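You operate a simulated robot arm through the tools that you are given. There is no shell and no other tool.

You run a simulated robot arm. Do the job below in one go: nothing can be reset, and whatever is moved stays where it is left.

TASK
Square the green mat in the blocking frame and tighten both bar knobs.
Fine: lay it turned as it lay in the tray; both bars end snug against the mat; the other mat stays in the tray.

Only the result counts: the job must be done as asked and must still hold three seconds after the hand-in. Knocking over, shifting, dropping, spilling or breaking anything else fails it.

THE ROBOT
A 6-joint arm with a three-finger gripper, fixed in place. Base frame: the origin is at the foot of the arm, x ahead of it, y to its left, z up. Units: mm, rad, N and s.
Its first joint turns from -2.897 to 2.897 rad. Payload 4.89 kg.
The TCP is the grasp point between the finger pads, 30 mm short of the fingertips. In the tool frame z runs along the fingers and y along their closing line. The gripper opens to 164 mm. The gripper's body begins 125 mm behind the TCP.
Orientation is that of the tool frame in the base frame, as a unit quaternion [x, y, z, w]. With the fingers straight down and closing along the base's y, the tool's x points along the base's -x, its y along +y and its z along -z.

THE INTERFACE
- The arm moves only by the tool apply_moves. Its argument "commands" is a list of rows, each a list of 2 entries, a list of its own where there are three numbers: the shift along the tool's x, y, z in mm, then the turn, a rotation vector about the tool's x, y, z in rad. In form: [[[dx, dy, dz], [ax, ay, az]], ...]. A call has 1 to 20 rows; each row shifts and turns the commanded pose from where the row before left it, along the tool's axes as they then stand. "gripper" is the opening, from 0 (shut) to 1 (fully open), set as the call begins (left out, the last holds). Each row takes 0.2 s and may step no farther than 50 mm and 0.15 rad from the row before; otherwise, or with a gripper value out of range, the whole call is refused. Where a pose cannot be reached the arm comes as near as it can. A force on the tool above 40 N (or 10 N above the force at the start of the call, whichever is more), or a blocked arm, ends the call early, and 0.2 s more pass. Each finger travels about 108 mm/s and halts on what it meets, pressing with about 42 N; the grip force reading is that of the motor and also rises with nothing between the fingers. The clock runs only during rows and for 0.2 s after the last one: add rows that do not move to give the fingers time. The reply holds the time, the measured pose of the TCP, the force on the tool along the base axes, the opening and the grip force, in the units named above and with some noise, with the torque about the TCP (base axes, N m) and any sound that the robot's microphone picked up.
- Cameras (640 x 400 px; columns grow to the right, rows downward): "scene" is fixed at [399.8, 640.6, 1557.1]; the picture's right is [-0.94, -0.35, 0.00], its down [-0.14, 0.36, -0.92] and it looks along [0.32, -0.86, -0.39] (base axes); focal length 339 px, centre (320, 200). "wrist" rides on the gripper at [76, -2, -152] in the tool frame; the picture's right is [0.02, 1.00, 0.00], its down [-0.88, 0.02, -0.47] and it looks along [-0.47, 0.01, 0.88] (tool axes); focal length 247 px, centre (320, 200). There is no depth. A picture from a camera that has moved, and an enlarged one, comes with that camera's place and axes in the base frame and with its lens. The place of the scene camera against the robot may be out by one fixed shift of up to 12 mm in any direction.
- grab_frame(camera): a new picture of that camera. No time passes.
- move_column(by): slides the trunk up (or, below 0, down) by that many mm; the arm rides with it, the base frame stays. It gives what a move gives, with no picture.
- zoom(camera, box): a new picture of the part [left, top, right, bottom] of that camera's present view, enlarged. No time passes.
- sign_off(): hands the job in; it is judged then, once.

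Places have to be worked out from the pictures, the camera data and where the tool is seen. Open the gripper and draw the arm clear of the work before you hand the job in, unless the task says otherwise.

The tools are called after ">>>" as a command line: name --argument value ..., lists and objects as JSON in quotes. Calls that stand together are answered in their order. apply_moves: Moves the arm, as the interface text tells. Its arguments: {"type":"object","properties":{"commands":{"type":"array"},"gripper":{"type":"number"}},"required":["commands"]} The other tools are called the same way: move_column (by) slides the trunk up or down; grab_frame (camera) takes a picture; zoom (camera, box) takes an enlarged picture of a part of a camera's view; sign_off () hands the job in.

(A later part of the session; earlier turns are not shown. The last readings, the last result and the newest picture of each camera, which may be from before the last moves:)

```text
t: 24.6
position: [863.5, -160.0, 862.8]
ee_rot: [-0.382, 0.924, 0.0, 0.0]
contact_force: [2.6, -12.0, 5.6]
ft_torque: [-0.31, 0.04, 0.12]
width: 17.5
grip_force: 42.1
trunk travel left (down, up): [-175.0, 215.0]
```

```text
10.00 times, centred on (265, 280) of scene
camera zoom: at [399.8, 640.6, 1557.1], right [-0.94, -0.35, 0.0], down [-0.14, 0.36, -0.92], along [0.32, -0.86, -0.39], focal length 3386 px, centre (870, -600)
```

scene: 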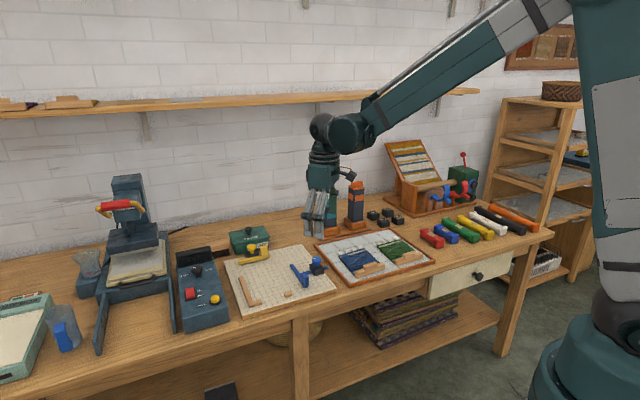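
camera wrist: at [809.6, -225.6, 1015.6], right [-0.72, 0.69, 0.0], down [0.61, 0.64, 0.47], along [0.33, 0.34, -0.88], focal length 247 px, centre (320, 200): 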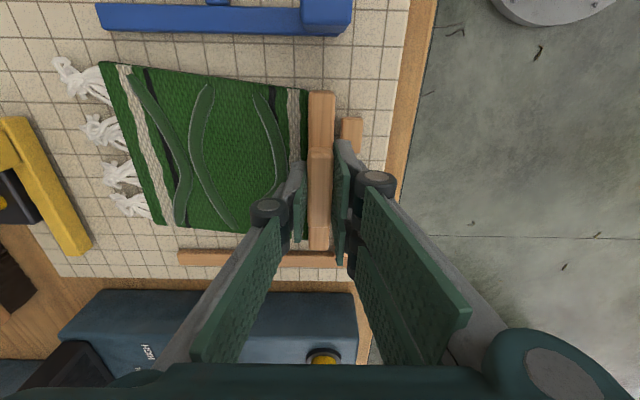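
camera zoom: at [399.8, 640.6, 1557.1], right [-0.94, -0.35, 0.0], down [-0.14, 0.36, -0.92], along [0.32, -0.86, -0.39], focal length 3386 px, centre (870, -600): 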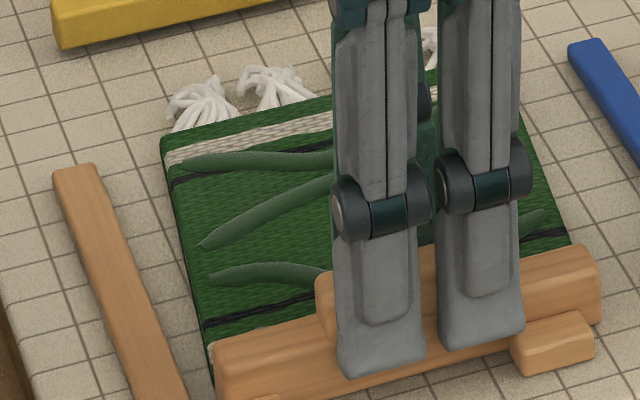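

>>> apply_moves --commands '[[[0, -0.5, 0], [0, 0, 0]], [[0, 0, 0], [0, 0, 0]], [[0, 0, 0], [0, 0, 0]]]' --gripper 0

>>> zoom --camera "scene" --box '[240, 270, 290, 310]'

>>> zoom --camera "wrist" --box '[180, 200, 350, 270]'

```text
t: 25.4
position: [864.4, -159.0, 863.2]
ee_rot: [-0.383, 0.924, 0.0, 0.0]
contact_force: [-0.2, 0.4, 2.2]
ft_torque: [0.11, 0.11, -0.03]
width: 17.3
grip_force: 41.9
trunk travel left (down, up): [-175.0, 215.0]
```

```text
10.00 times, centred on (265, 290) of scene
camera zoom: at [399.8, 640.6, 1557.1], right [-0.94, -0.35, 0.0], down [-0.14, 0.36, -0.92], along [0.32, -0.86, -0.39], focal length 3386 px, centre (870, -700)
```

zoom: 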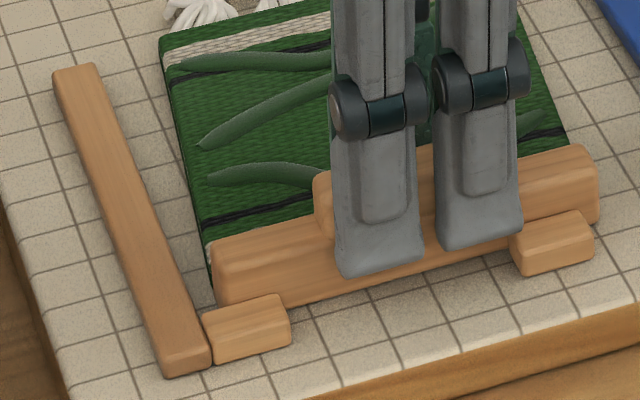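

```text
3.76 times, centred on (265, 235) of wrist
camera zoom: at [812.7, -214.8, 1015.7], right [-0.72, 0.69, 0.0], down [0.61, 0.64, 0.47], along [0.33, 0.34, -0.88], focal length 930 px, centre (527, 68)
```

zoom: 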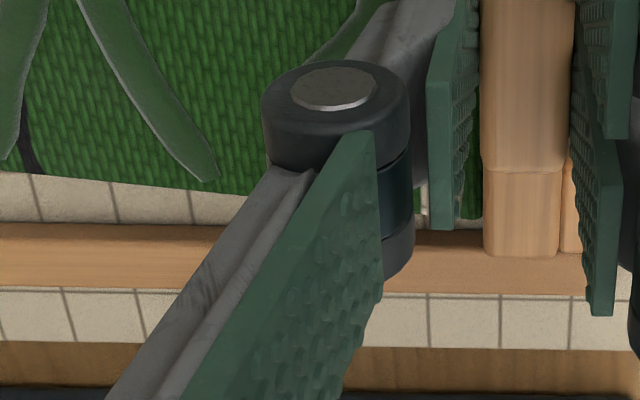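

Side reaction was just friction at the stops; the batten end is still ~1–2 mm from the fence. Moving on in sub-millimetre steps.

>>> apply_moves --commands '[[[-0.8, 0, 0], [0, 0, 0]], [[-0.6, 0, 0], [0, 0, 0]], [[0, 0, 0], [0, 0, 0]], [[0, 0, 0], [0, 0, 0]]]' --gripper 0

```text
t: 26.4
position: [865.1, -159.4, 861.9]
ee_rot: [-0.383, 0.924, -0.001, 0.0]
contact_force: [-0.6, 0.6, -1.2]
ft_torque: [0.04, 0.0, -0.06]
width: 17.5
grip_force: 42.1
trunk travel left (down, up): [-175.0, 215.0]
```

>>> apply_moves --commands '[[[-0.8, 0, 0], [0, 0, 0]], [[0, 0, 0], [0, 0, 0]], [[0, 0, 0], [0, 0, 0]]]' --gripper 0

>>> zoom --camera "wrist" --box '[180, 200, 350, 270]'

```text
t: 27.2
position: [866.3, -157.1, 862.1]
ee_rot: [-0.383, 0.924, -0.001, 0.001]
contact_force: [0.2, -0.3, -0.8]
ft_torque: [0.03, -0.01, -0.02]
width: 17.5
grip_force: 41.6
trunk travel left (down, up): [-175.0, 215.0]
```

```text
3.76 times, centred on (265, 235) of wrist
camera zoom: at [814.2, -213.2, 1015.7], right [-0.72, 0.69, 0.0], down [0.61, 0.64, 0.47], along [0.33, 0.34, -0.88], focal length 930 px, centre (527, 68)
```

zoom: 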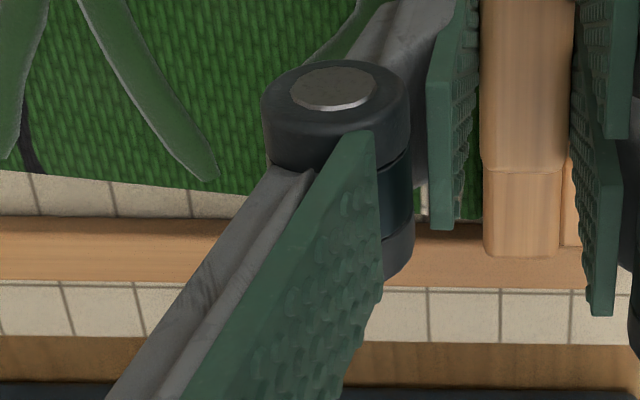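

>>> apply_moves --commands '[[[-0.8, 0, 0], [0, 0, 0]], [[0, 0, 0], [0, 0, 0]], [[-0.7, 0, 0], [0, 0, 0]], [[0, 0, 0], [0, 0, 0]], [[0, 0, 0], [0, 0, 0]]]' --gripper 0

>>> zoom --camera "wrist" --box '[180, 200, 350, 270]'

>>> zoom --camera "scene" --box '[240, 270, 290, 310]'

```text
t: 28.4
position: [867.8, -157.0, 862.6]
ee_rot: [-0.384, 0.923, -0.001, 0.001]
contact_force: [-0.4, -0.7, 2.4]
ft_torque: [-0.04, 0.02, 0.0]
width: 17.4
grip_force: 41.9
trunk travel left (down, up): [-175.0, 215.0]
```

```text
3.76 times, centred on (265, 235) of wrist
camera zoom: at [815.0, -212.2, 1015.7], right [-0.72, 0.69, 0.0], down [0.61, 0.64, 0.47], along [0.33, 0.34, -0.88], focal length 930 px, centre (527, 68)
```

zoom: 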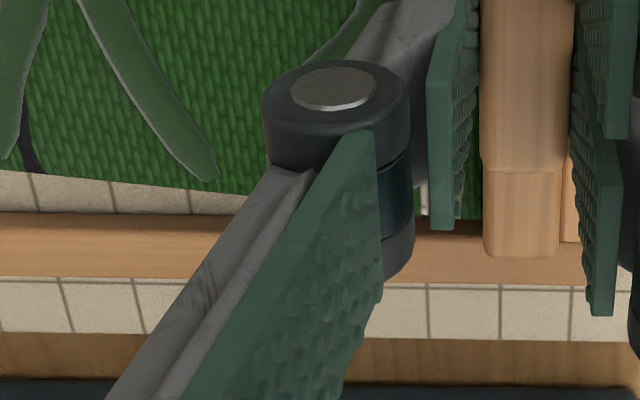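

```text
10.00 times, centred on (265, 290) of scene
camera zoom: at [399.8, 640.6, 1557.1], right [-0.94, -0.35, 0.0], down [-0.14, 0.36, -0.92], along [0.32, -0.86, -0.39], focal length 3386 px, centre (870, -700)
```

zoom: 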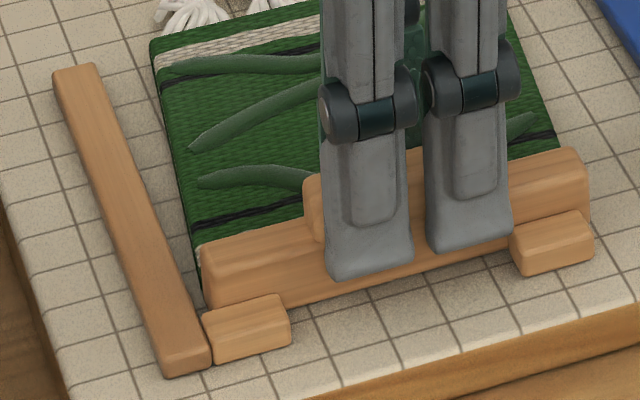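

>>> zoom --camera "scene" --box '[250, 288, 274, 308]'

>>> zoom --camera "scene" --box '[274, 284, 294, 300]'

```text
16.00 times, centred on (262, 298) of scene
camera zoom: at [399.8, 640.6, 1557.1], right [-0.94, -0.35, 0.0], down [-0.14, 0.36, -0.92], along [0.32, -0.86, -0.39], focal length 5418 px, centre (1248, -1368)
```

zoom: 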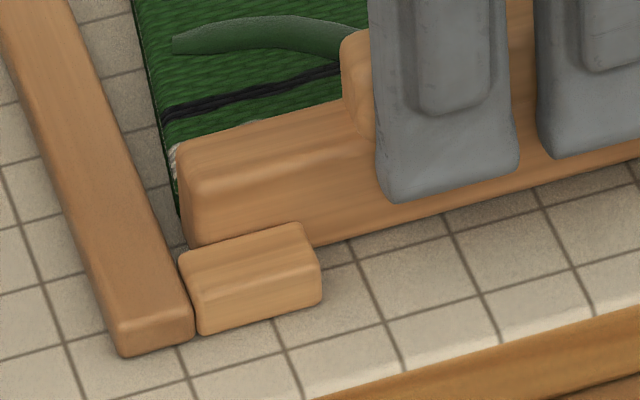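

```text
16.00 times, centred on (284, 292) of scene
camera zoom: at [399.8, 640.6, 1557.1], right [-0.94, -0.35, 0.0], down [-0.14, 0.36, -0.92], along [0.32, -0.86, -0.39], focal length 5418 px, centre (896, -1272)
```

zoom: 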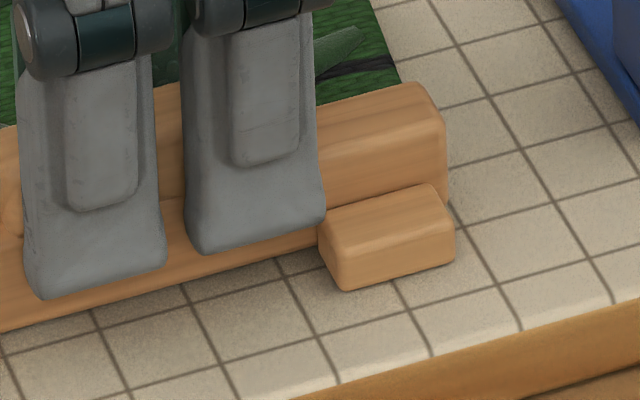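

The stops are ~8 mm tall and the batten end is still about 1–2 mm off the fence. Continuing fine steps while watching the force.

>>> apply_moves --commands '[[[-0.7, 0, 0], [0, 0, 0]], [[0, 0, 0], [0, 0, 0]], [[-0.7, 0, 0], [0, 0, 0]], [[0, 0, 0], [0, 0, 0]], [[0, 0, 0], [0, 0, 0]]]' --gripper 0

>>> zoom --camera "scene" --box '[250, 288, 274, 308]'

```text
t: 29.6
position: [869.5, -155.1, 863.8]
ee_rot: [-0.382, 0.924, 0.0, 0.0]
contact_force: [0.6, 0.0, -0.2]
ft_torque: [-0.01, 0.04, 0.0]
width: 17.4
grip_force: 42.0
trunk travel left (down, up): [-175.0, 215.0]
```

```text
16.00 times, centred on (262, 298) of scene
camera zoom: at [399.8, 640.6, 1557.1], right [-0.94, -0.35, 0.0], down [-0.14, 0.36, -0.92], along [0.32, -0.86, -0.39], focal length 5418 px, centre (1248, -1368)
```

zoom: 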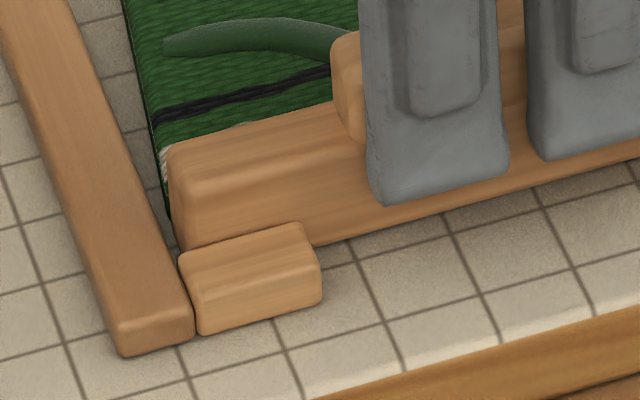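

>>> apply_moves --commands '[[[-0.6, 0, 0], [0, 0, 0]], [[0, 0, 0], [0, 0, 0]], [[0, 0, 0], [0, 0, 0]]]' --gripper 0

```text
t: 30.4
position: [869.4, -156.0, 863.7]
ee_rot: [-0.382, 0.924, -0.001, 0.001]
contact_force: [0.5, 0.3, -1.2]
ft_torque: [0.08, 0.05, -0.01]
width: 17.4
grip_force: 41.9
trunk travel left (down, up): [-175.0, 215.0]
```

>>> apply_moves --commands '[[[-0.6, 0, 0], [0, 0, 0]], [[0, 0, 0], [0, 0, 0]], [[0, 0, 0], [0, 0, 0]]]' --gripper 0

>>> zoom --camera "scene" --box '[250, 288, 274, 308]'

>>> zoom --camera "wrist" --box '[180, 200, 350, 270]'

```text
t: 31.2
position: [871.0, -154.3, 862.1]
ee_rot: [-0.382, 0.924, -0.001, 0.001]
contact_force: [0.2, 0.3, -0.8]
ft_torque: [0.03, 0.06, 0.0]
width: 17.6
grip_force: 41.3
trunk travel left (down, up): [-175.0, 215.0]
```

```text
16.00 times, centred on (262, 298) of scene
camera zoom: at [399.8, 640.6, 1557.1], right [-0.94, -0.35, 0.0], down [-0.14, 0.36, -0.92], along [0.32, -0.86, -0.39], focal length 5418 px, centre (1248, -1368)
```

zoom: 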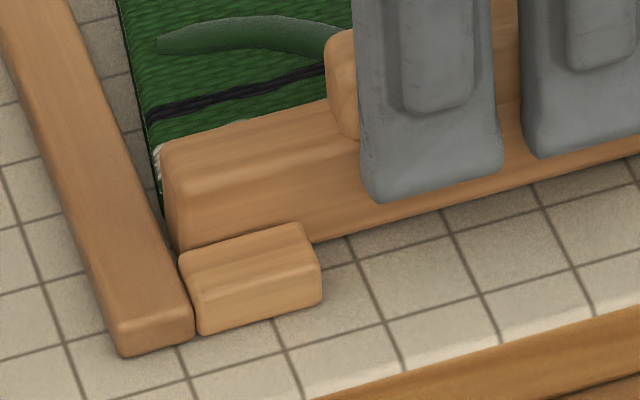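

```text
3.76 times, centred on (265, 235) of wrist
camera zoom: at [817.8, -210.8, 1016.0], right [-0.72, 0.69, 0.0], down [0.61, 0.64, 0.47], along [0.33, 0.34, -0.88], focal length 930 px, centre (527, 68)
```

zoom: 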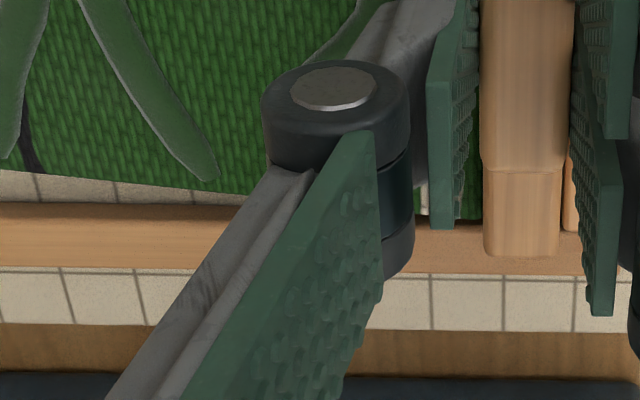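

>>> apply_moves --commands '[[[-0.6, 0, 0], [0, 0, 0]], [[0, 0, 0], [0, 0, 0]], [[0, 0, 0], [0, 0, 0]]]' --gripper 0

```text
t: 32.0
position: [869.7, -155.0, 862.2]
ee_rot: [-0.383, 0.924, 0.0, 0.0]
contact_force: [0.3, -0.7, 1.6]
ft_torque: [0.07, 0.0, -0.03]
width: 17.4
grip_force: 42.0
trunk travel left (down, up): [-175.0, 215.0]
```

>>> apply_moves --commands '[[[-0.7, 0, 0], [0, 0, 0]], [[0, 0, 0], [0, 0, 0]], [[0, 0, 0], [0, 0, 0]]]' --gripper 0

>>> zoom --camera "scene" --box '[250, 288, 274, 308]'

```text
t: 32.8
position: [870.4, -153.3, 862.9]
ee_rot: [-0.383, 0.924, -0.001, 0.0]
contact_force: [-0.5, 0.8, -0.4]
ft_torque: [0.07, 0.05, -0.01]
width: 17.4
grip_force: 42.2
trunk travel left (down, up): [-175.0, 215.0]
```

```text
16.00 times, centred on (262, 298) of scene
camera zoom: at [399.8, 640.6, 1557.1], right [-0.94, -0.35, 0.0], down [-0.14, 0.36, -0.92], along [0.32, -0.86, -0.39], focal length 5418 px, centre (1248, -1368)
```

zoom: 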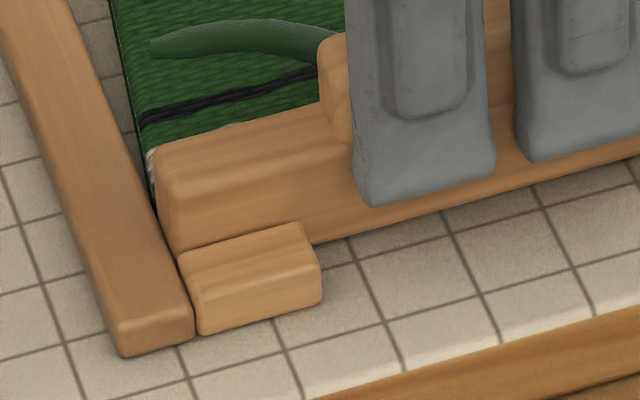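

>>> apply_moves --commands '[[[-0.6, 0, 0], [0, 0, 0]], [[0, 0, 0], [0, 0, 0]], [[0, 0, 0], [0, 0, 0]]]' --gripper 0

```text
t: 33.6
position: [870.1, -153.3, 863.6]
ee_rot: [-0.382, 0.924, -0.001, 0.0]
contact_force: [-7.6, -5.3, -1.7]
ft_torque: [-0.32, 0.4, 0.18]
width: 17.2
grip_force: 42.2
trunk travel left (down, up): [-175.0, 215.0]
```

Fence contact (≈9 N along the bench axis). Now I'll ease that and re-seat against the front stops.

>>> apply_moves --commands '[[[0.3, 0, 0], [0, 0, 0]], [[0, 0.6, 0], [0, 0, 0]], [[0, 0, 0], [0, 0, 0]], [[0, 0, 0], [0, 0, 0]]]' --gripper 0

```text
t: 34.6
position: [871.4, -152.7, 863.0]
ee_rot: [-0.382, 0.924, 0.0, 0.0]
contact_force: [0.2, -1.4, -0.4]
ft_torque: [-0.04, -0.03, -0.02]
width: 17.1
grip_force: 41.7
trunk travel left (down, up): [-175.0, 215.0]
```

>>> apply_moves --commands '[[[0, 0.4, 0], [0, 0, 0]], [[0, 0, 0], [0, 0, 0]], [[0, 0, 0], [0, 0, 0]]]' --gripper 0

```text
t: 35.4
position: [870.0, -153.0, 863.5]
ee_rot: [-0.383, 0.924, -0.001, 0.0]
contact_force: [-1.2, -2.6, -0.2]
ft_torque: [-0.11, 0.06, 0.06]
width: 17.5
grip_force: 41.7
trunk travel left (down, up): [-175.0, 215.0]
```

>>> apply_moves --commands '[[[0, 0.4, 0], [0, 0, 0]], [[0, 0, 0], [0, 0, 0]], [[0, 0, 0], [0, 0, 0]]]' --gripper 0

>>> grab_frame --camera "wrist"

>>> zoom --camera "scene" --box '[240, 250, 320, 310]'

```text
t: 36.2
position: [870.8, -152.6, 863.9]
ee_rot: [-0.382, 0.924, 0.0, 0.001]
contact_force: [2.9, -13.2, 2.5]
ft_torque: [-0.46, -0.05, 0.16]
width: 17.2
grip_force: 41.7
trunk travel left (down, up): [-175.0, 215.0]
```

```text
taken
camera wrist: at [818.1, -208.6, 1015.8], right [-0.72, 0.69, 0.0], down [0.61, 0.64, 0.47], along [0.33, 0.34, -0.88], focal length 247 px, centre (320, 200)
```

wrist: 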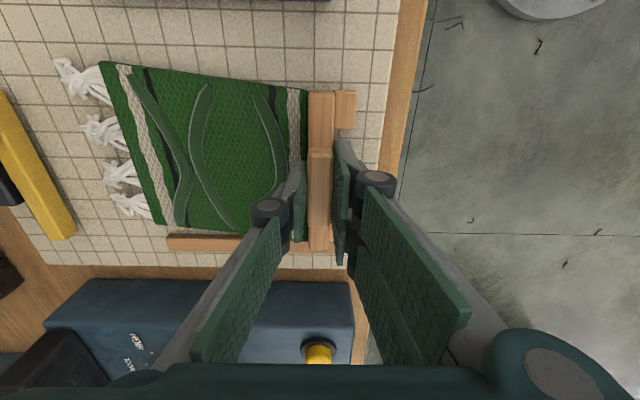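

```text
6.67 times, centred on (280, 280) of scene
camera zoom: at [399.8, 640.6, 1557.1], right [-0.94, -0.35, 0.0], down [-0.14, 0.36, -0.92], along [0.32, -0.86, -0.39], focal length 2257 px, centre (587, -333)
```

zoom: 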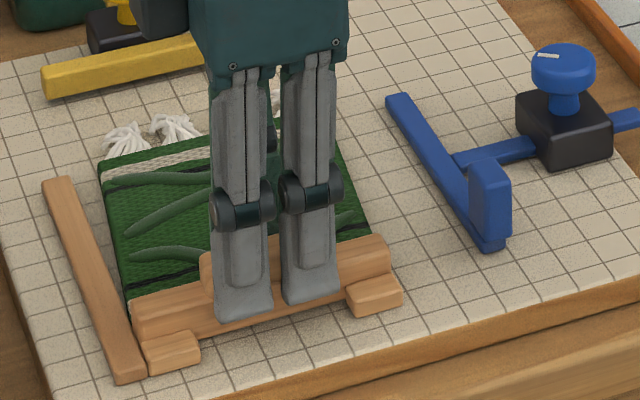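

The mat is seated: ≈11 N against stops and ≈7 N against fence, with little twist. I'll relax slightly, open the fingers a bit and lift straight up.

>>> apply_moves --commands '[[[0.1, -0.3, 0], [0, 0, 0]], [[0, 0, 0], [0, 0, 0]], [[0, 0, 0], [0, 0, 0]]]' --gripper 0.3

>>> apply_moves --commands '[[[0, 0, -10], [0, 0, 0]], [[0, 0, -30], [0, 0, 0]], [[0, 0, -40], [0, 0, 0]], [[0, 0, -40], [0, 0, 0]], [[0, 0, 0], [0, 0, 0]]]' --gripper 0.3

>>> grab_frame --camera "wrist"

>>> zoom --camera "scene" --box '[240, 250, 320, 310]'

```text
t: 37.0
position: [871.0, -152.8, 863.2]
ee_rot: [-0.382, 0.924, -0.001, 0.001]
contact_force: [-1.1, -0.7, -0.5]
ft_torque: [-0.02, -0.02, -0.01]
width: 49.2
grip_force: 0.1
trunk travel left (down, up): [-175.0, 215.0]
```

```text
t: 38.2
position: [868.0, -153.9, 984.4]
ee_rot: [-0.382, 0.924, -0.001, 0.001]
contact_force: [-0.7, 0.5, -0.5]
ft_torque: [0.0, -0.08, 0.0]
width: 49.0
grip_force: 0.1
trunk travel left (down, up): [-175.0, 215.0]
```

```text
taken
camera wrist: at [815.6, -208.8, 1138.0], right [-0.72, 0.69, 0.0], down [0.61, 0.64, 0.47], along [0.33, 0.34, -0.88], focal length 247 px, centre (320, 200)
```

wrist: 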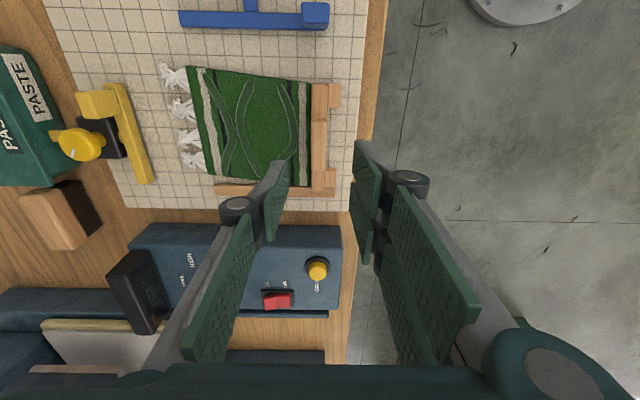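

```text
6.67 times, centred on (280, 280) of scene
camera zoom: at [399.8, 640.6, 1557.1], right [-0.94, -0.35, 0.0], down [-0.14, 0.36, -0.92], along [0.32, -0.86, -0.39], focal length 2257 px, centre (587, -333)
```

zoom: 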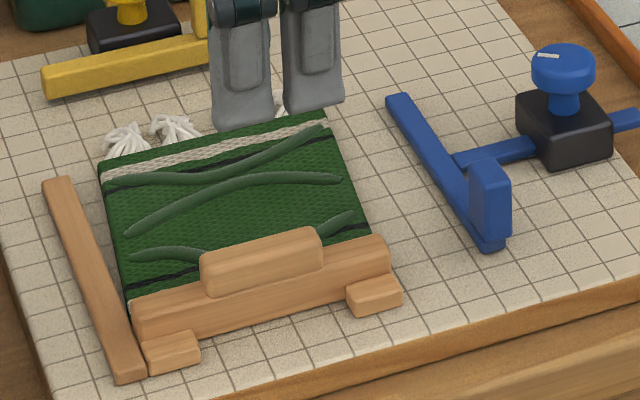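

The mat stays seated in the corner. Let me zoom in to gauge the remaining gaps and the bar positions.

>>> zoom --camera "wrist" --box '[40, 0, 390, 220]'

>>> zoom --camera "wrist" --box '[160, 50, 360, 210]'

```text
1.82 times, centred on (215, 110) of wrist
camera zoom: at [815.6, -208.8, 1138.0], right [-0.72, 0.69, 0.0], down [0.61, 0.64, 0.47], along [0.33, 0.34, -0.88], focal length 449 px, centre (511, 364)
```

zoom: 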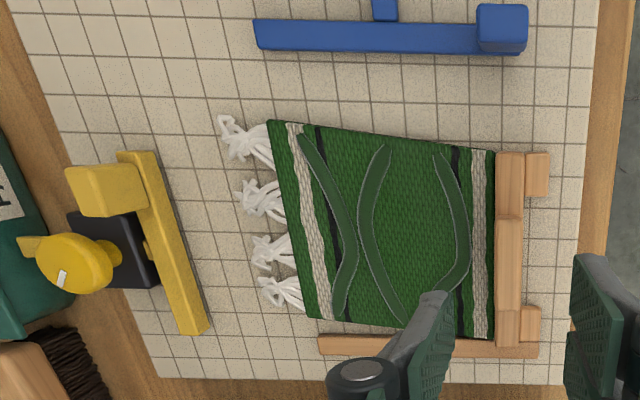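

```text
2.50 times, centred on (260, 130) of wrist
camera zoom: at [815.6, -208.8, 1138.0], right [-0.72, 0.69, 0.0], down [0.61, 0.64, 0.47], along [0.33, 0.34, -0.88], focal length 617 px, centre (470, 375)
```

zoom: 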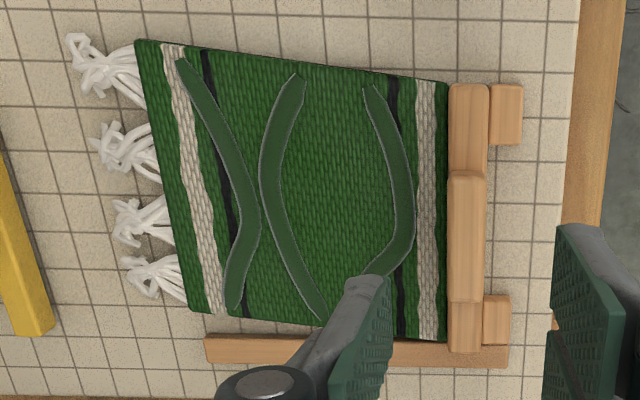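

The mat's front edge is true to the stops and its fringe end sits ~12 mm off the fence, which the blue bar should push straight. The blue tab computes to about (789, −243, top ~865); I'll move over it.

>>> apply_moves --commands '[[[40, -2.4, 0], [0, 0, 0]], [[40, -2.4, 0], [0, 0, 0]], [[39, -2.5, 20], [0, 0, 0]], [[0, 0, 35], [0, 0, 0]], [[0, 0, 0], [0, 0, 0]]]' --gripper 0.35

>>> grab_frame --camera "wrist"

>>> zoom --camera "scene" --box '[260, 240, 340, 300]'

```text
t: 39.4
position: [790.5, -243.5, 927.8]
ee_rot: [-0.382, 0.924, -0.001, 0.0]
contact_force: [-0.7, 0.1, 0.3]
ft_torque: [-0.01, -0.02, -0.01]
width: 57.3
grip_force: 0.1
trunk travel left (down, up): [-175.0, 215.0]
```

```text
taken
camera wrist: at [738.3, -298.4, 1079.9], right [-0.72, 0.69, 0.0], down [0.61, 0.64, 0.47], along [0.33, 0.34, -0.88], focal length 247 px, centre (320, 200)
```

wrist: 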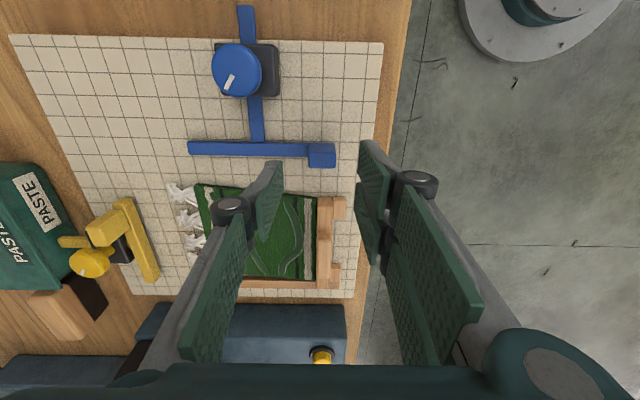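

```text
6.67 times, centred on (300, 270) of scene
camera zoom: at [399.8, 640.6, 1557.1], right [-0.94, -0.35, 0.0], down [-0.14, 0.36, -0.92], along [0.32, -0.86, -0.39], focal length 2257 px, centre (453, -267)
```

zoom: 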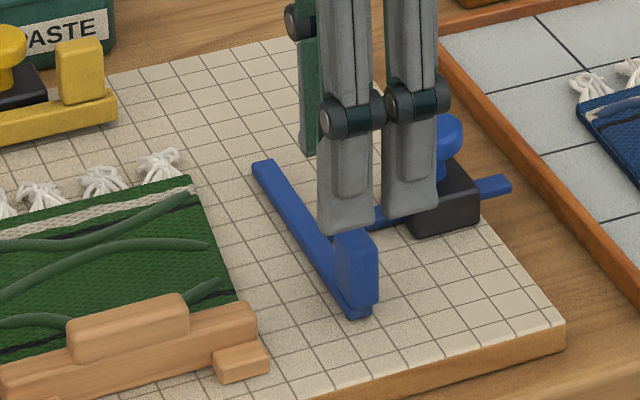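

>>> zoom --camera "wrist" --box '[180, 0, 400, 180]'

>>> zoom --camera "wrist" --box '[280, 120, 380, 190]'

```text
2.22 times, centred on (290, 90) of wrist
camera zoom: at [738.3, -298.4, 1079.9], right [-0.72, 0.69, 0.0], down [0.61, 0.64, 0.47], along [0.33, 0.34, -0.88], focal length 549 px, centre (387, 444)
```

zoom: 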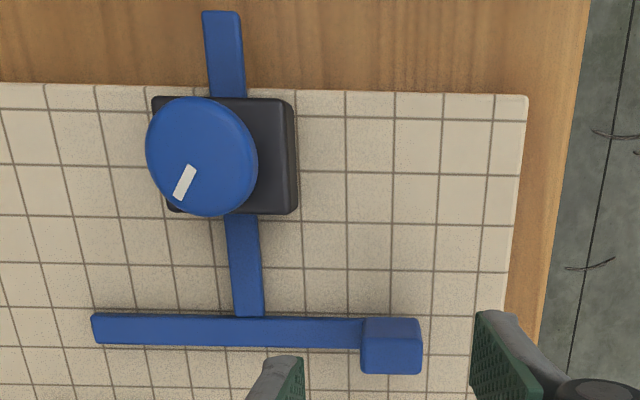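

```text
5.71 times, centred on (330, 155) of wrist
camera zoom: at [738.3, -298.4, 1079.9], right [-0.72, 0.69, 0.0], down [0.61, 0.64, 0.47], along [0.33, 0.34, -0.88], focal length 1411 px, centre (263, 457)
```

zoom: 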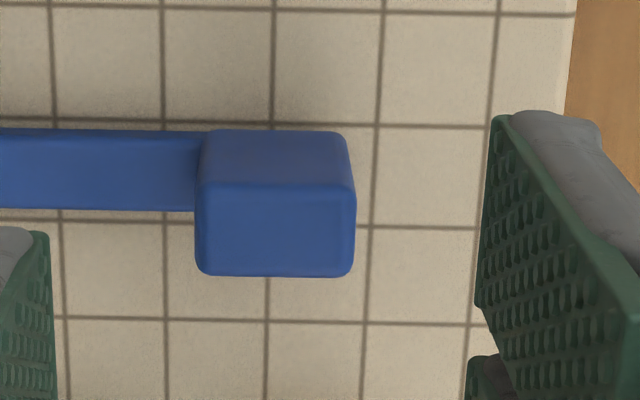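

The tab (≈26×15 mm, top z≈862) is centred under the TCP. I'll descend so the tips stay above the bar and grip the tab.

>>> apply_moves --commands '[[[0.5, 1, 25], [0, 0, 0]], [[0, 0, 20], [0, 0, 0]], [[0, 0, 10], [0, 0, 0]], [[0, 0, 5], [0, 0, 0]], [[0, 0, 0], [0, 0, 0]]]' --gripper 0.35

>>> zoom --camera "scene" --box '[270, 240, 330, 290]'

>>> zoom --camera "wrist" --box '[240, 100, 400, 240]'

```text
t: 40.6
position: [789.1, -240.9, 867.6]
ee_rot: [-0.383, 0.924, -0.001, 0.0]
contact_force: [-0.3, 0.2, -0.8]
ft_torque: [0.0, 0.05, 0.0]
width: 57.3
grip_force: 0.1
trunk travel left (down, up): [-175.0, 215.0]
```

```text
8.00 times, centred on (300, 265) of scene
camera zoom: at [399.8, 640.6, 1557.1], right [-0.94, -0.35, 0.0], down [-0.14, 0.36, -0.92], along [0.32, -0.86, -0.39], focal length 2709 px, centre (480, -320)
```

zoom: 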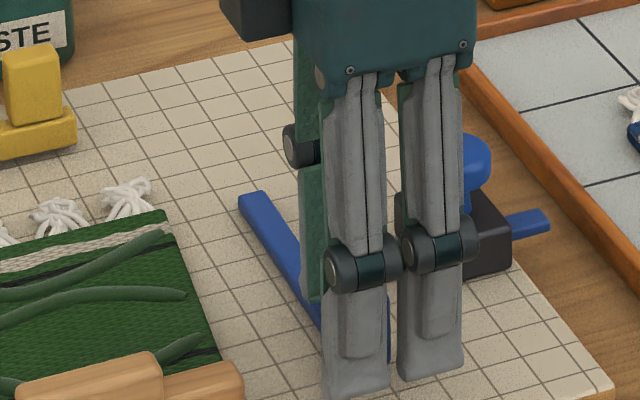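

```text
2.86 times, centred on (320, 170) of wrist
camera zoom: at [737.4, -297.7, 1020.9], right [-0.72, 0.69, 0.0], down [0.61, 0.64, 0.47], along [0.33, 0.34, -0.88], focal length 706 px, centre (320, 286)
```

zoom: 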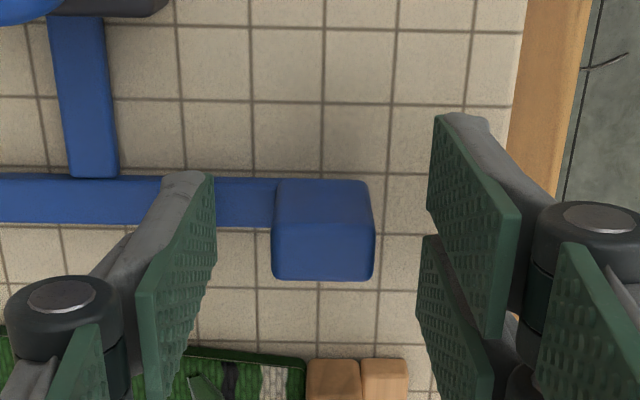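

>>> apply_moves --commands '[[[0, 0, 0], [0, 0, 0]], [[0, 0, 0], [0, 0, 0]], [[0, 0, 0], [0, 0, 0]], [[0, 0, 0], [0, 0, 0]]]' --gripper 0

>>> zoom --camera "wrist" --box '[180, 0, 400, 240]'

```text
t: 41.6
position: [789.8, -242.1, 867.4]
ee_rot: [-0.383, 0.924, 0.001, 0.0]
contact_force: [-10.3, 9.7, -8.5]
ft_torque: [0.31, 0.22, 0.02]
width: 25.5
grip_force: 45.0
trunk travel left (down, up): [-175.0, 215.0]
```

```text
1.67 times, centred on (290, 120) of wrist
camera zoom: at [737.0, -297.2, 1021.0], right [-0.72, 0.69, 0.0], down [0.61, 0.64, 0.47], along [0.33, 0.34, -0.88], focal length 412 px, centre (370, 333)
```

zoom: 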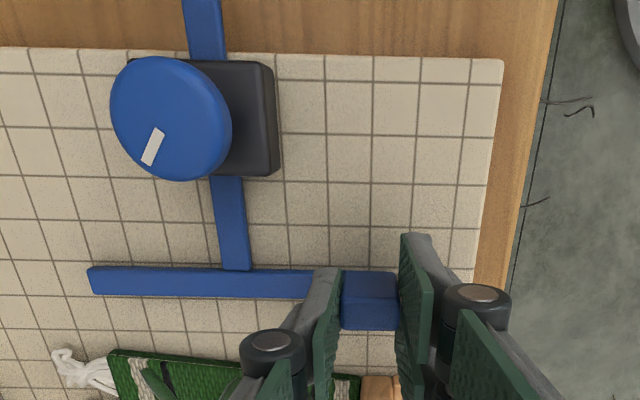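

The tab is held (25.5 mm). I'll relieve the small side load and start sliding the bar toward the mat.

>>> apply_moves --commands '[[[0, 0.7, 0], [0, 0, 0]], [[-2, 0, 0], [0, 0, 0]], [[-4, 0, 0], [0, 0, 0]], [[-4, 0, 0], [0, 0, 0]], [[0, 0, 0], [0, 0, 0]]]' --gripper 0

>>> zoom --camera "wrist" --box '[180, 0, 400, 240]'

```text
t: 42.8
position: [796.1, -235.2, 868.6]
ee_rot: [-0.383, 0.924, -0.001, 0.0]
contact_force: [-3.6, 4.0, 14.6]
ft_torque: [-0.06, 0.32, 0.04]
width: 25.3
grip_force: 45.2
trunk travel left (down, up): [-175.0, 215.0]
```

```text
1.67 times, centred on (290, 120) of wrist
camera zoom: at [743.5, -290.3, 1020.9], right [-0.72, 0.69, 0.0], down [0.61, 0.64, 0.47], along [0.33, 0.34, -0.88], focal length 412 px, centre (370, 333)
```

zoom: 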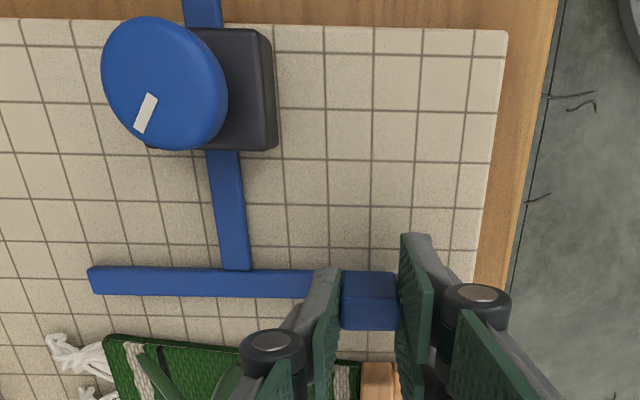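

The bar slides freely and the board stays put. Continuing toward the mat.

>>> apply_moves --commands '[[[-5, 0.2, -0.3], [0, 0, 0]], [[-5, 0, 0], [0, 0, 0]], [[-5, 0, 0], [0, 0, 0]], [[-4, 0, 0], [0, 0, 0]], [[0, 0, 0], [0, 0, 0]]]' --gripper 0

>>> grab_frame --camera "wrist"

>>> zoom --camera "wrist" --box '[140, 80, 360, 240]'

```text
t: 44.0
position: [809.4, -220.2, 867.8]
ee_rot: [-0.381, 0.924, -0.001, 0.0]
contact_force: [-13.1, -15.2, -3.3]
ft_torque: [-0.57, 0.25, 0.31]
width: 25.8
grip_force: 44.8
trunk travel left (down, up): [-175.0, 215.0]
```

```text
taken
camera wrist: at [756.9, -277.1, 1021.0], right [-0.72, 0.69, 0.0], down [0.61, 0.64, 0.47], along [0.33, 0.34, -0.88], focal length 247 px, centre (320, 200)
```

wrist: 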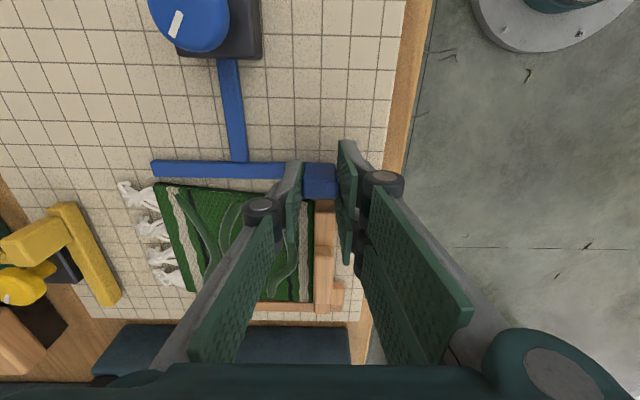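

```text
2.50 times, centred on (250, 160) of wrist
camera zoom: at [756.9, -277.1, 1021.0], right [-0.72, 0.69, 0.0], down [0.61, 0.64, 0.47], along [0.33, 0.34, -0.88], focal length 617 px, centre (495, 300)
```

zoom: 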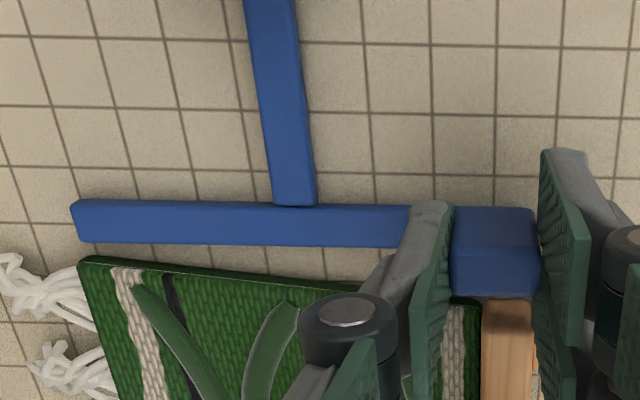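

A 20 N reaction has appeared though the bar is still ~7 mm short of the mat. I'll pause a moment and re-read before deciding.

>>> apply_moves --commands '[[[0, 0, 0], [0, 0, 0]], [[0, 0, 0], [0, 0, 0]]]' --gripper 0

>>> zoom --camera "scene" --box '[240, 230, 340, 310]'

>>> zoom --camera "wrist" --box '[140, 0, 300, 100]'

```text
t: 44.6
position: [810.0, -222.0, 868.9]
ee_rot: [-0.382, 0.924, 0.0, 0.0]
contact_force: [-22.4, -19.1, -12.5]
ft_torque: [-0.78, 0.78, 0.44]
width: 25.6
grip_force: 45.2
trunk travel left (down, up): [-175.0, 215.0]
```

```text
5.00 times, centred on (290, 270) of scene
camera zoom: at [399.8, 640.6, 1557.1], right [-0.94, -0.35, 0.0], down [-0.14, 0.36, -0.92], along [0.32, -0.86, -0.39], focal length 1693 px, centre (470, -150)
```

zoom: 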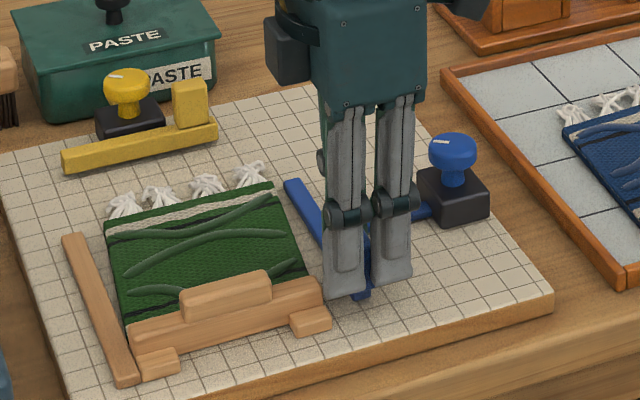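

```text
4.00 times, centred on (220, 50) of wrist
camera zoom: at [757.0, -277.2, 1021.0], right [-0.72, 0.69, 0.0], down [0.61, 0.64, 0.47], along [0.33, 0.34, -0.88], focal length 988 px, centre (720, 800)
```

zoom: 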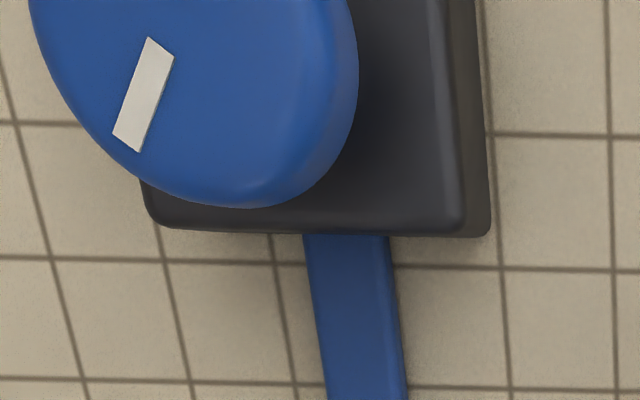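

>>> zoom --camera "scene" --box '[284, 270, 324, 300]'

>>> zoom --camera "scene" --box '[280, 250, 310, 275]'

>>> zoom --camera "wrist" --box '[270, 140, 370, 240]'

```text
13.33 times, centred on (304, 285) of scene
camera zoom: at [399.8, 640.6, 1557.1], right [-0.94, -0.35, 0.0], down [-0.14, 0.36, -0.92], along [0.32, -0.86, -0.39], focal length 4515 px, centre (533, -933)
```

zoom: 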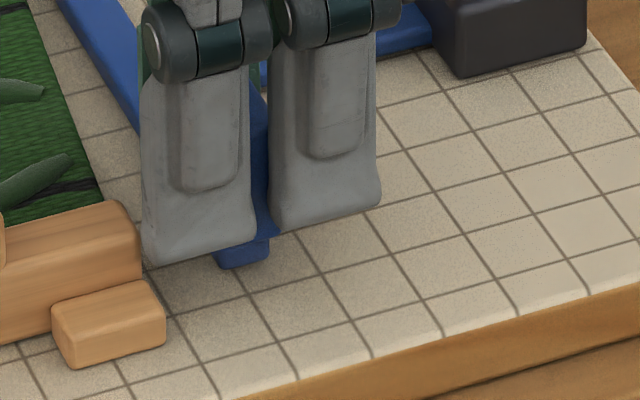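

```text
16.00 times, centred on (295, 262) of scene
camera zoom: at [399.8, 640.6, 1557.1], right [-0.94, -0.35, 0.0], down [-0.14, 0.36, -0.92], along [0.32, -0.86, -0.39], focal length 5418 px, centre (720, -800)
```

zoom: 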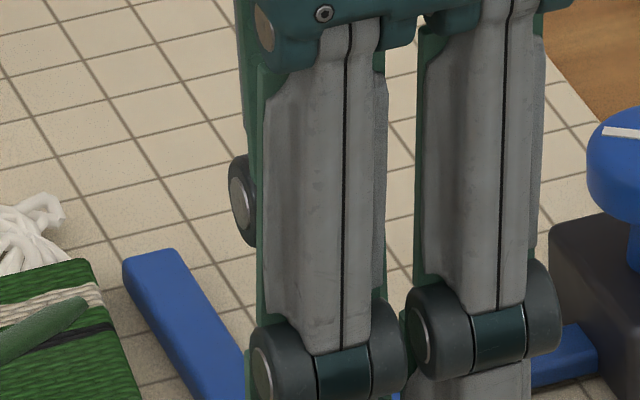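

```text
4.00 times, centred on (320, 190) of wrist
camera zoom: at [757.0, -277.2, 1021.0], right [-0.72, 0.69, 0.0], down [0.61, 0.64, 0.47], along [0.33, 0.34, -0.88], focal length 988 px, centre (320, 240)
```

zoom: 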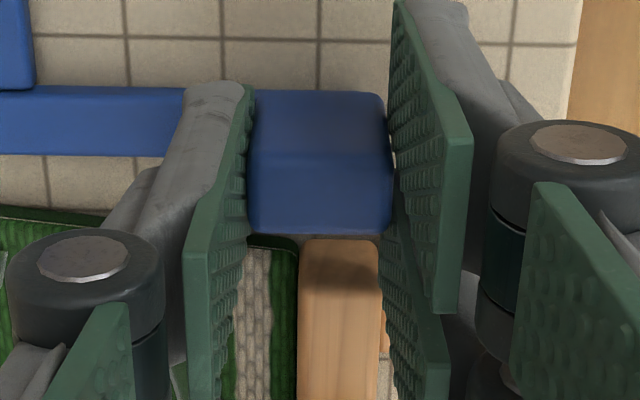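

The twist reading puts the contact ~15 mm in front of the TCP at batten height: the front side carries two spread fingers, and one is touching the batten's end, not a bar limit. I'll back off, release, raise the grip 10 mm so the tips clear the batten, and regrip.

>>> apply_moves --commands '[[[1, 0, 0], [0, 0, 0]], [[1, 0, 0], [0, 0, 0]], [[0, 0, 0], [0, 0, 0]]]' --gripper 0

>>> apply_moves --commands '[[[0, 0, 0], [0, 0, 0]], [[0, 0, 0], [0, 0, 0]], [[0, 0, -5], [0, 0, 0]], [[0, 0, -5.5], [0, 0, 0]], [[0, 0, 0], [0, 0, 0]]]' --gripper 0.28

>>> zoom --camera "scene" --box '[240, 240, 320, 310]'

```text
t: 45.4
position: [808.8, -221.1, 869.0]
ee_rot: [-0.383, 0.924, 0.0, 0.001]
contact_force: [-14.5, 0.1, -14.5]
ft_torque: [0.25, 0.13, 0.09]
width: 25.6
grip_force: 44.8
trunk travel left (down, up): [-175.0, 215.0]
```

```text
t: 46.6
position: [808.2, -222.4, 879.3]
ee_rot: [-0.383, 0.924, -0.001, 0.001]
contact_force: [-0.1, -0.6, -0.7]
ft_torque: [0.01, 0.0, 0.02]
width: 46.0
grip_force: 0.1
trunk travel left (down, up): [-175.0, 215.0]
```

```text
5.71 times, centred on (280, 275) of scene
camera zoom: at [399.8, 640.6, 1557.1], right [-0.94, -0.35, 0.0], down [-0.14, 0.36, -0.92], along [0.32, -0.86, -0.39], focal length 1935 px, centre (549, -229)
```

zoom: 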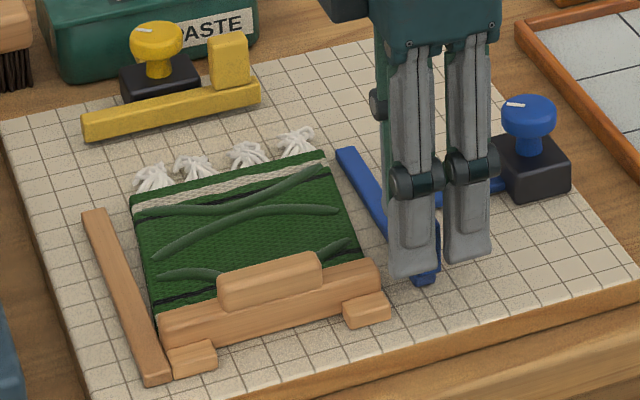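

>>> apply_moves --commands '[[[0, 0, 0], [0, 0, 0]], [[0, 0, 0], [0, 0, 0]], [[0, 0, 0], [0, 0, 0]], [[-3, 0, 0], [0, 0, 0]], [[-3, 0, 0], [0, 0, 0]], [[0, 0, 0], [0, 0, 0]]]' --gripper 0

>>> zoom --camera "wrist" --box '[130, 80, 370, 260]'

>>> zoom --camera "scene" --box '[284, 265, 324, 295]'

```text
t: 48.0
position: [810.6, -219.3, 879.5]
ee_rot: [-0.383, 0.924, -0.001, 0.001]
contact_force: [10.3, -9.7, 11.6]
ft_torque: [-0.45, -0.04, 0.05]
width: 25.5
grip_force: 44.9
trunk travel left (down, up): [-175.0, 215.0]
```

```text
2.22 times, centred on (250, 170) of wrist
camera zoom: at [759.8, -274.0, 1031.9], right [-0.72, 0.69, 0.0], down [0.61, 0.64, 0.47], along [0.33, 0.34, -0.88], focal length 549 px, centre (476, 267)
```

zoom: 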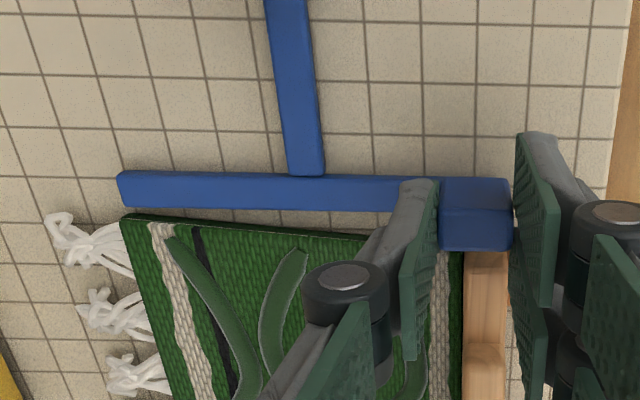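

```text
13.33 times, centred on (304, 280) of scene
camera zoom: at [399.8, 640.6, 1557.1], right [-0.94, -0.35, 0.0], down [-0.14, 0.36, -0.92], along [0.32, -0.86, -0.39], focal length 4515 px, centre (533, -867)
```

zoom: 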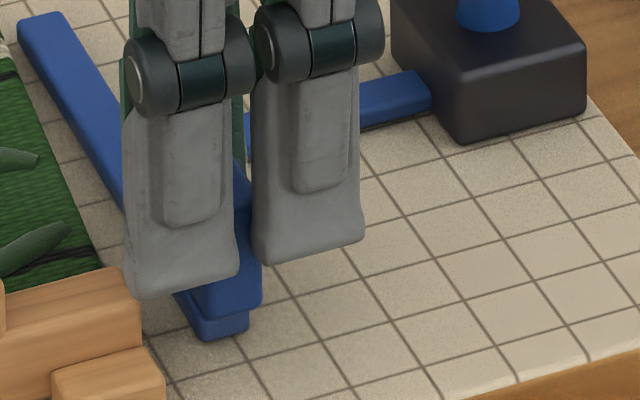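

Clear now—the bar moves freely. I'll relieve the side load and advance toward the mat's fringe corner in small steps.

>>> apply_moves --commands '[[[-2, -0.6, -0.4], [0, 0, 0]], [[-2, 0, 0], [0, 0, 0]], [[0, 0, 0], [0, 0, 0]], [[0, 0, 0], [0, 0, 0]]]' --gripper 0

>>> zoom --camera "wrist" --box '[130, 80, 370, 260]'

```text
t: 49.0
position: [816.0, -215.9, 879.1]
ee_rot: [-0.383, 0.924, -0.002, 0.0]
contact_force: [7.0, -6.0, 9.6]
ft_torque: [-0.19, -0.11, -0.03]
width: 25.4
grip_force: 45.6
trunk travel left (down, up): [-175.0, 215.0]
```

```text
2.22 times, centred on (250, 170) of wrist
camera zoom: at [763.0, -271.0, 1031.9], right [-0.72, 0.69, 0.0], down [0.61, 0.64, 0.47], along [0.33, 0.34, -0.88], focal length 549 px, centre (476, 267)
```

zoom: 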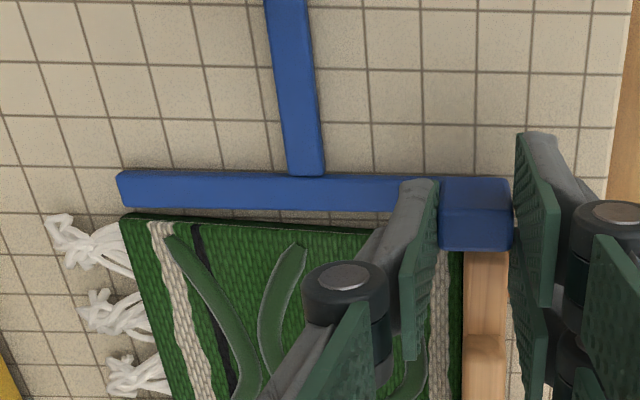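

>>> apply_moves --commands '[[[-1.5, 0, -0.3], [0, 0, 0]], [[-1.5, 0, 0], [0, 0, 0]], [[0, 0, 0], [0, 0, 0]], [[0, 0, 0], [0, 0, 0]]]' --gripper 0

>>> zoom --camera "wrist" --box '[130, 80, 370, 260]'

>>> zoom --camera "scene" --box '[240, 240, 320, 310]'

```text
t: 50.0
position: [816.8, -211.5, 878.9]
ee_rot: [-0.383, 0.924, 0.0, 0.0]
contact_force: [-7.2, 6.9, -6.2]
ft_torque: [0.25, 0.19, 0.02]
width: 25.6
grip_force: 45.1
trunk travel left (down, up): [-175.0, 215.0]
```

```text
2.22 times, centred on (250, 170) of wrist
camera zoom: at [765.8, -268.4, 1031.9], right [-0.72, 0.69, 0.0], down [0.61, 0.64, 0.47], along [0.33, 0.34, -0.88], focal length 549 px, centre (476, 267)
```

zoom: 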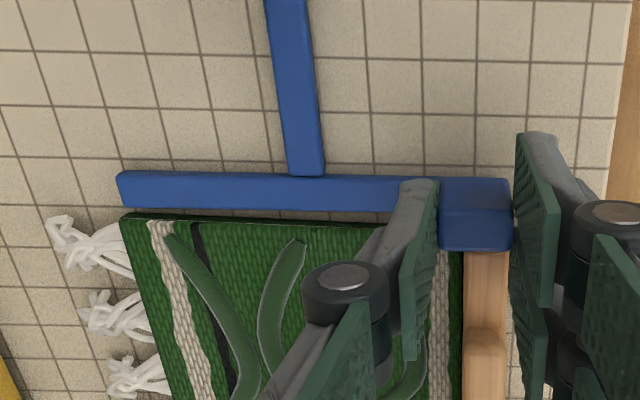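

```text
5.71 times, centred on (280, 275) of scene
camera zoom: at [399.8, 640.6, 1557.1], right [-0.94, -0.35, 0.0], down [-0.14, 0.36, -0.92], along [0.32, -0.86, -0.39], focal length 1935 px, centre (549, -229)
```

zoom: 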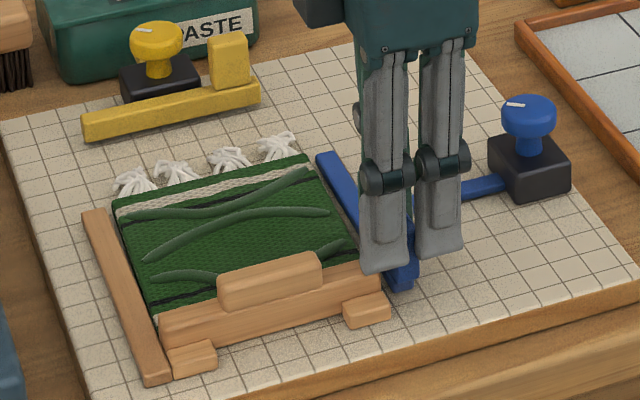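

The mat's fringe end is being sheared toward the fence by the bar while the batten stays put—good. Continuing until the bar comes up snug.

>>> apply_moves --commands '[[[-1.5, 0.2, 0.2], [0, 0, 0]], [[-1.5, 0, 0], [0, 0, 0]], [[0, 0, 0], [0, 0, 0]], [[0, 0, 0], [0, 0, 0]]]' --gripper 0

>>> zoom --camera "scene" --box '[240, 240, 320, 310]'

```text
t: 51.0
position: [819.5, -209.7, 879.3]
ee_rot: [-0.383, 0.924, 0.0, 0.0]
contact_force: [-19.7, 17.8, -17.6]
ft_torque: [0.47, 0.38, 0.01]
width: 25.7
grip_force: 44.9
trunk travel left (down, up): [-175.0, 215.0]
```

```text
5.71 times, centred on (280, 275) of scene
camera zoom: at [399.8, 640.6, 1557.1], right [-0.94, -0.35, 0.0], down [-0.14, 0.36, -0.92], along [0.32, -0.86, -0.39], focal length 1935 px, centre (549, -229)
```

zoom: 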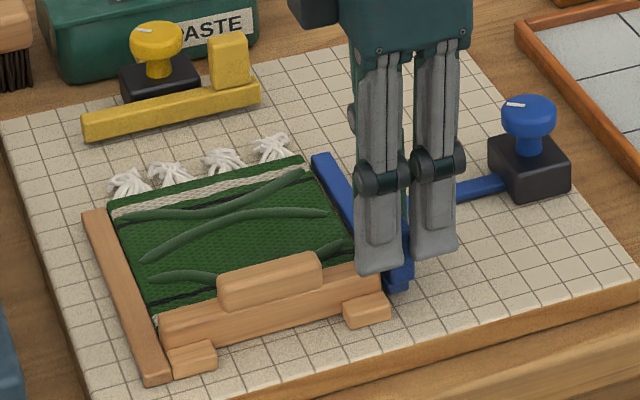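

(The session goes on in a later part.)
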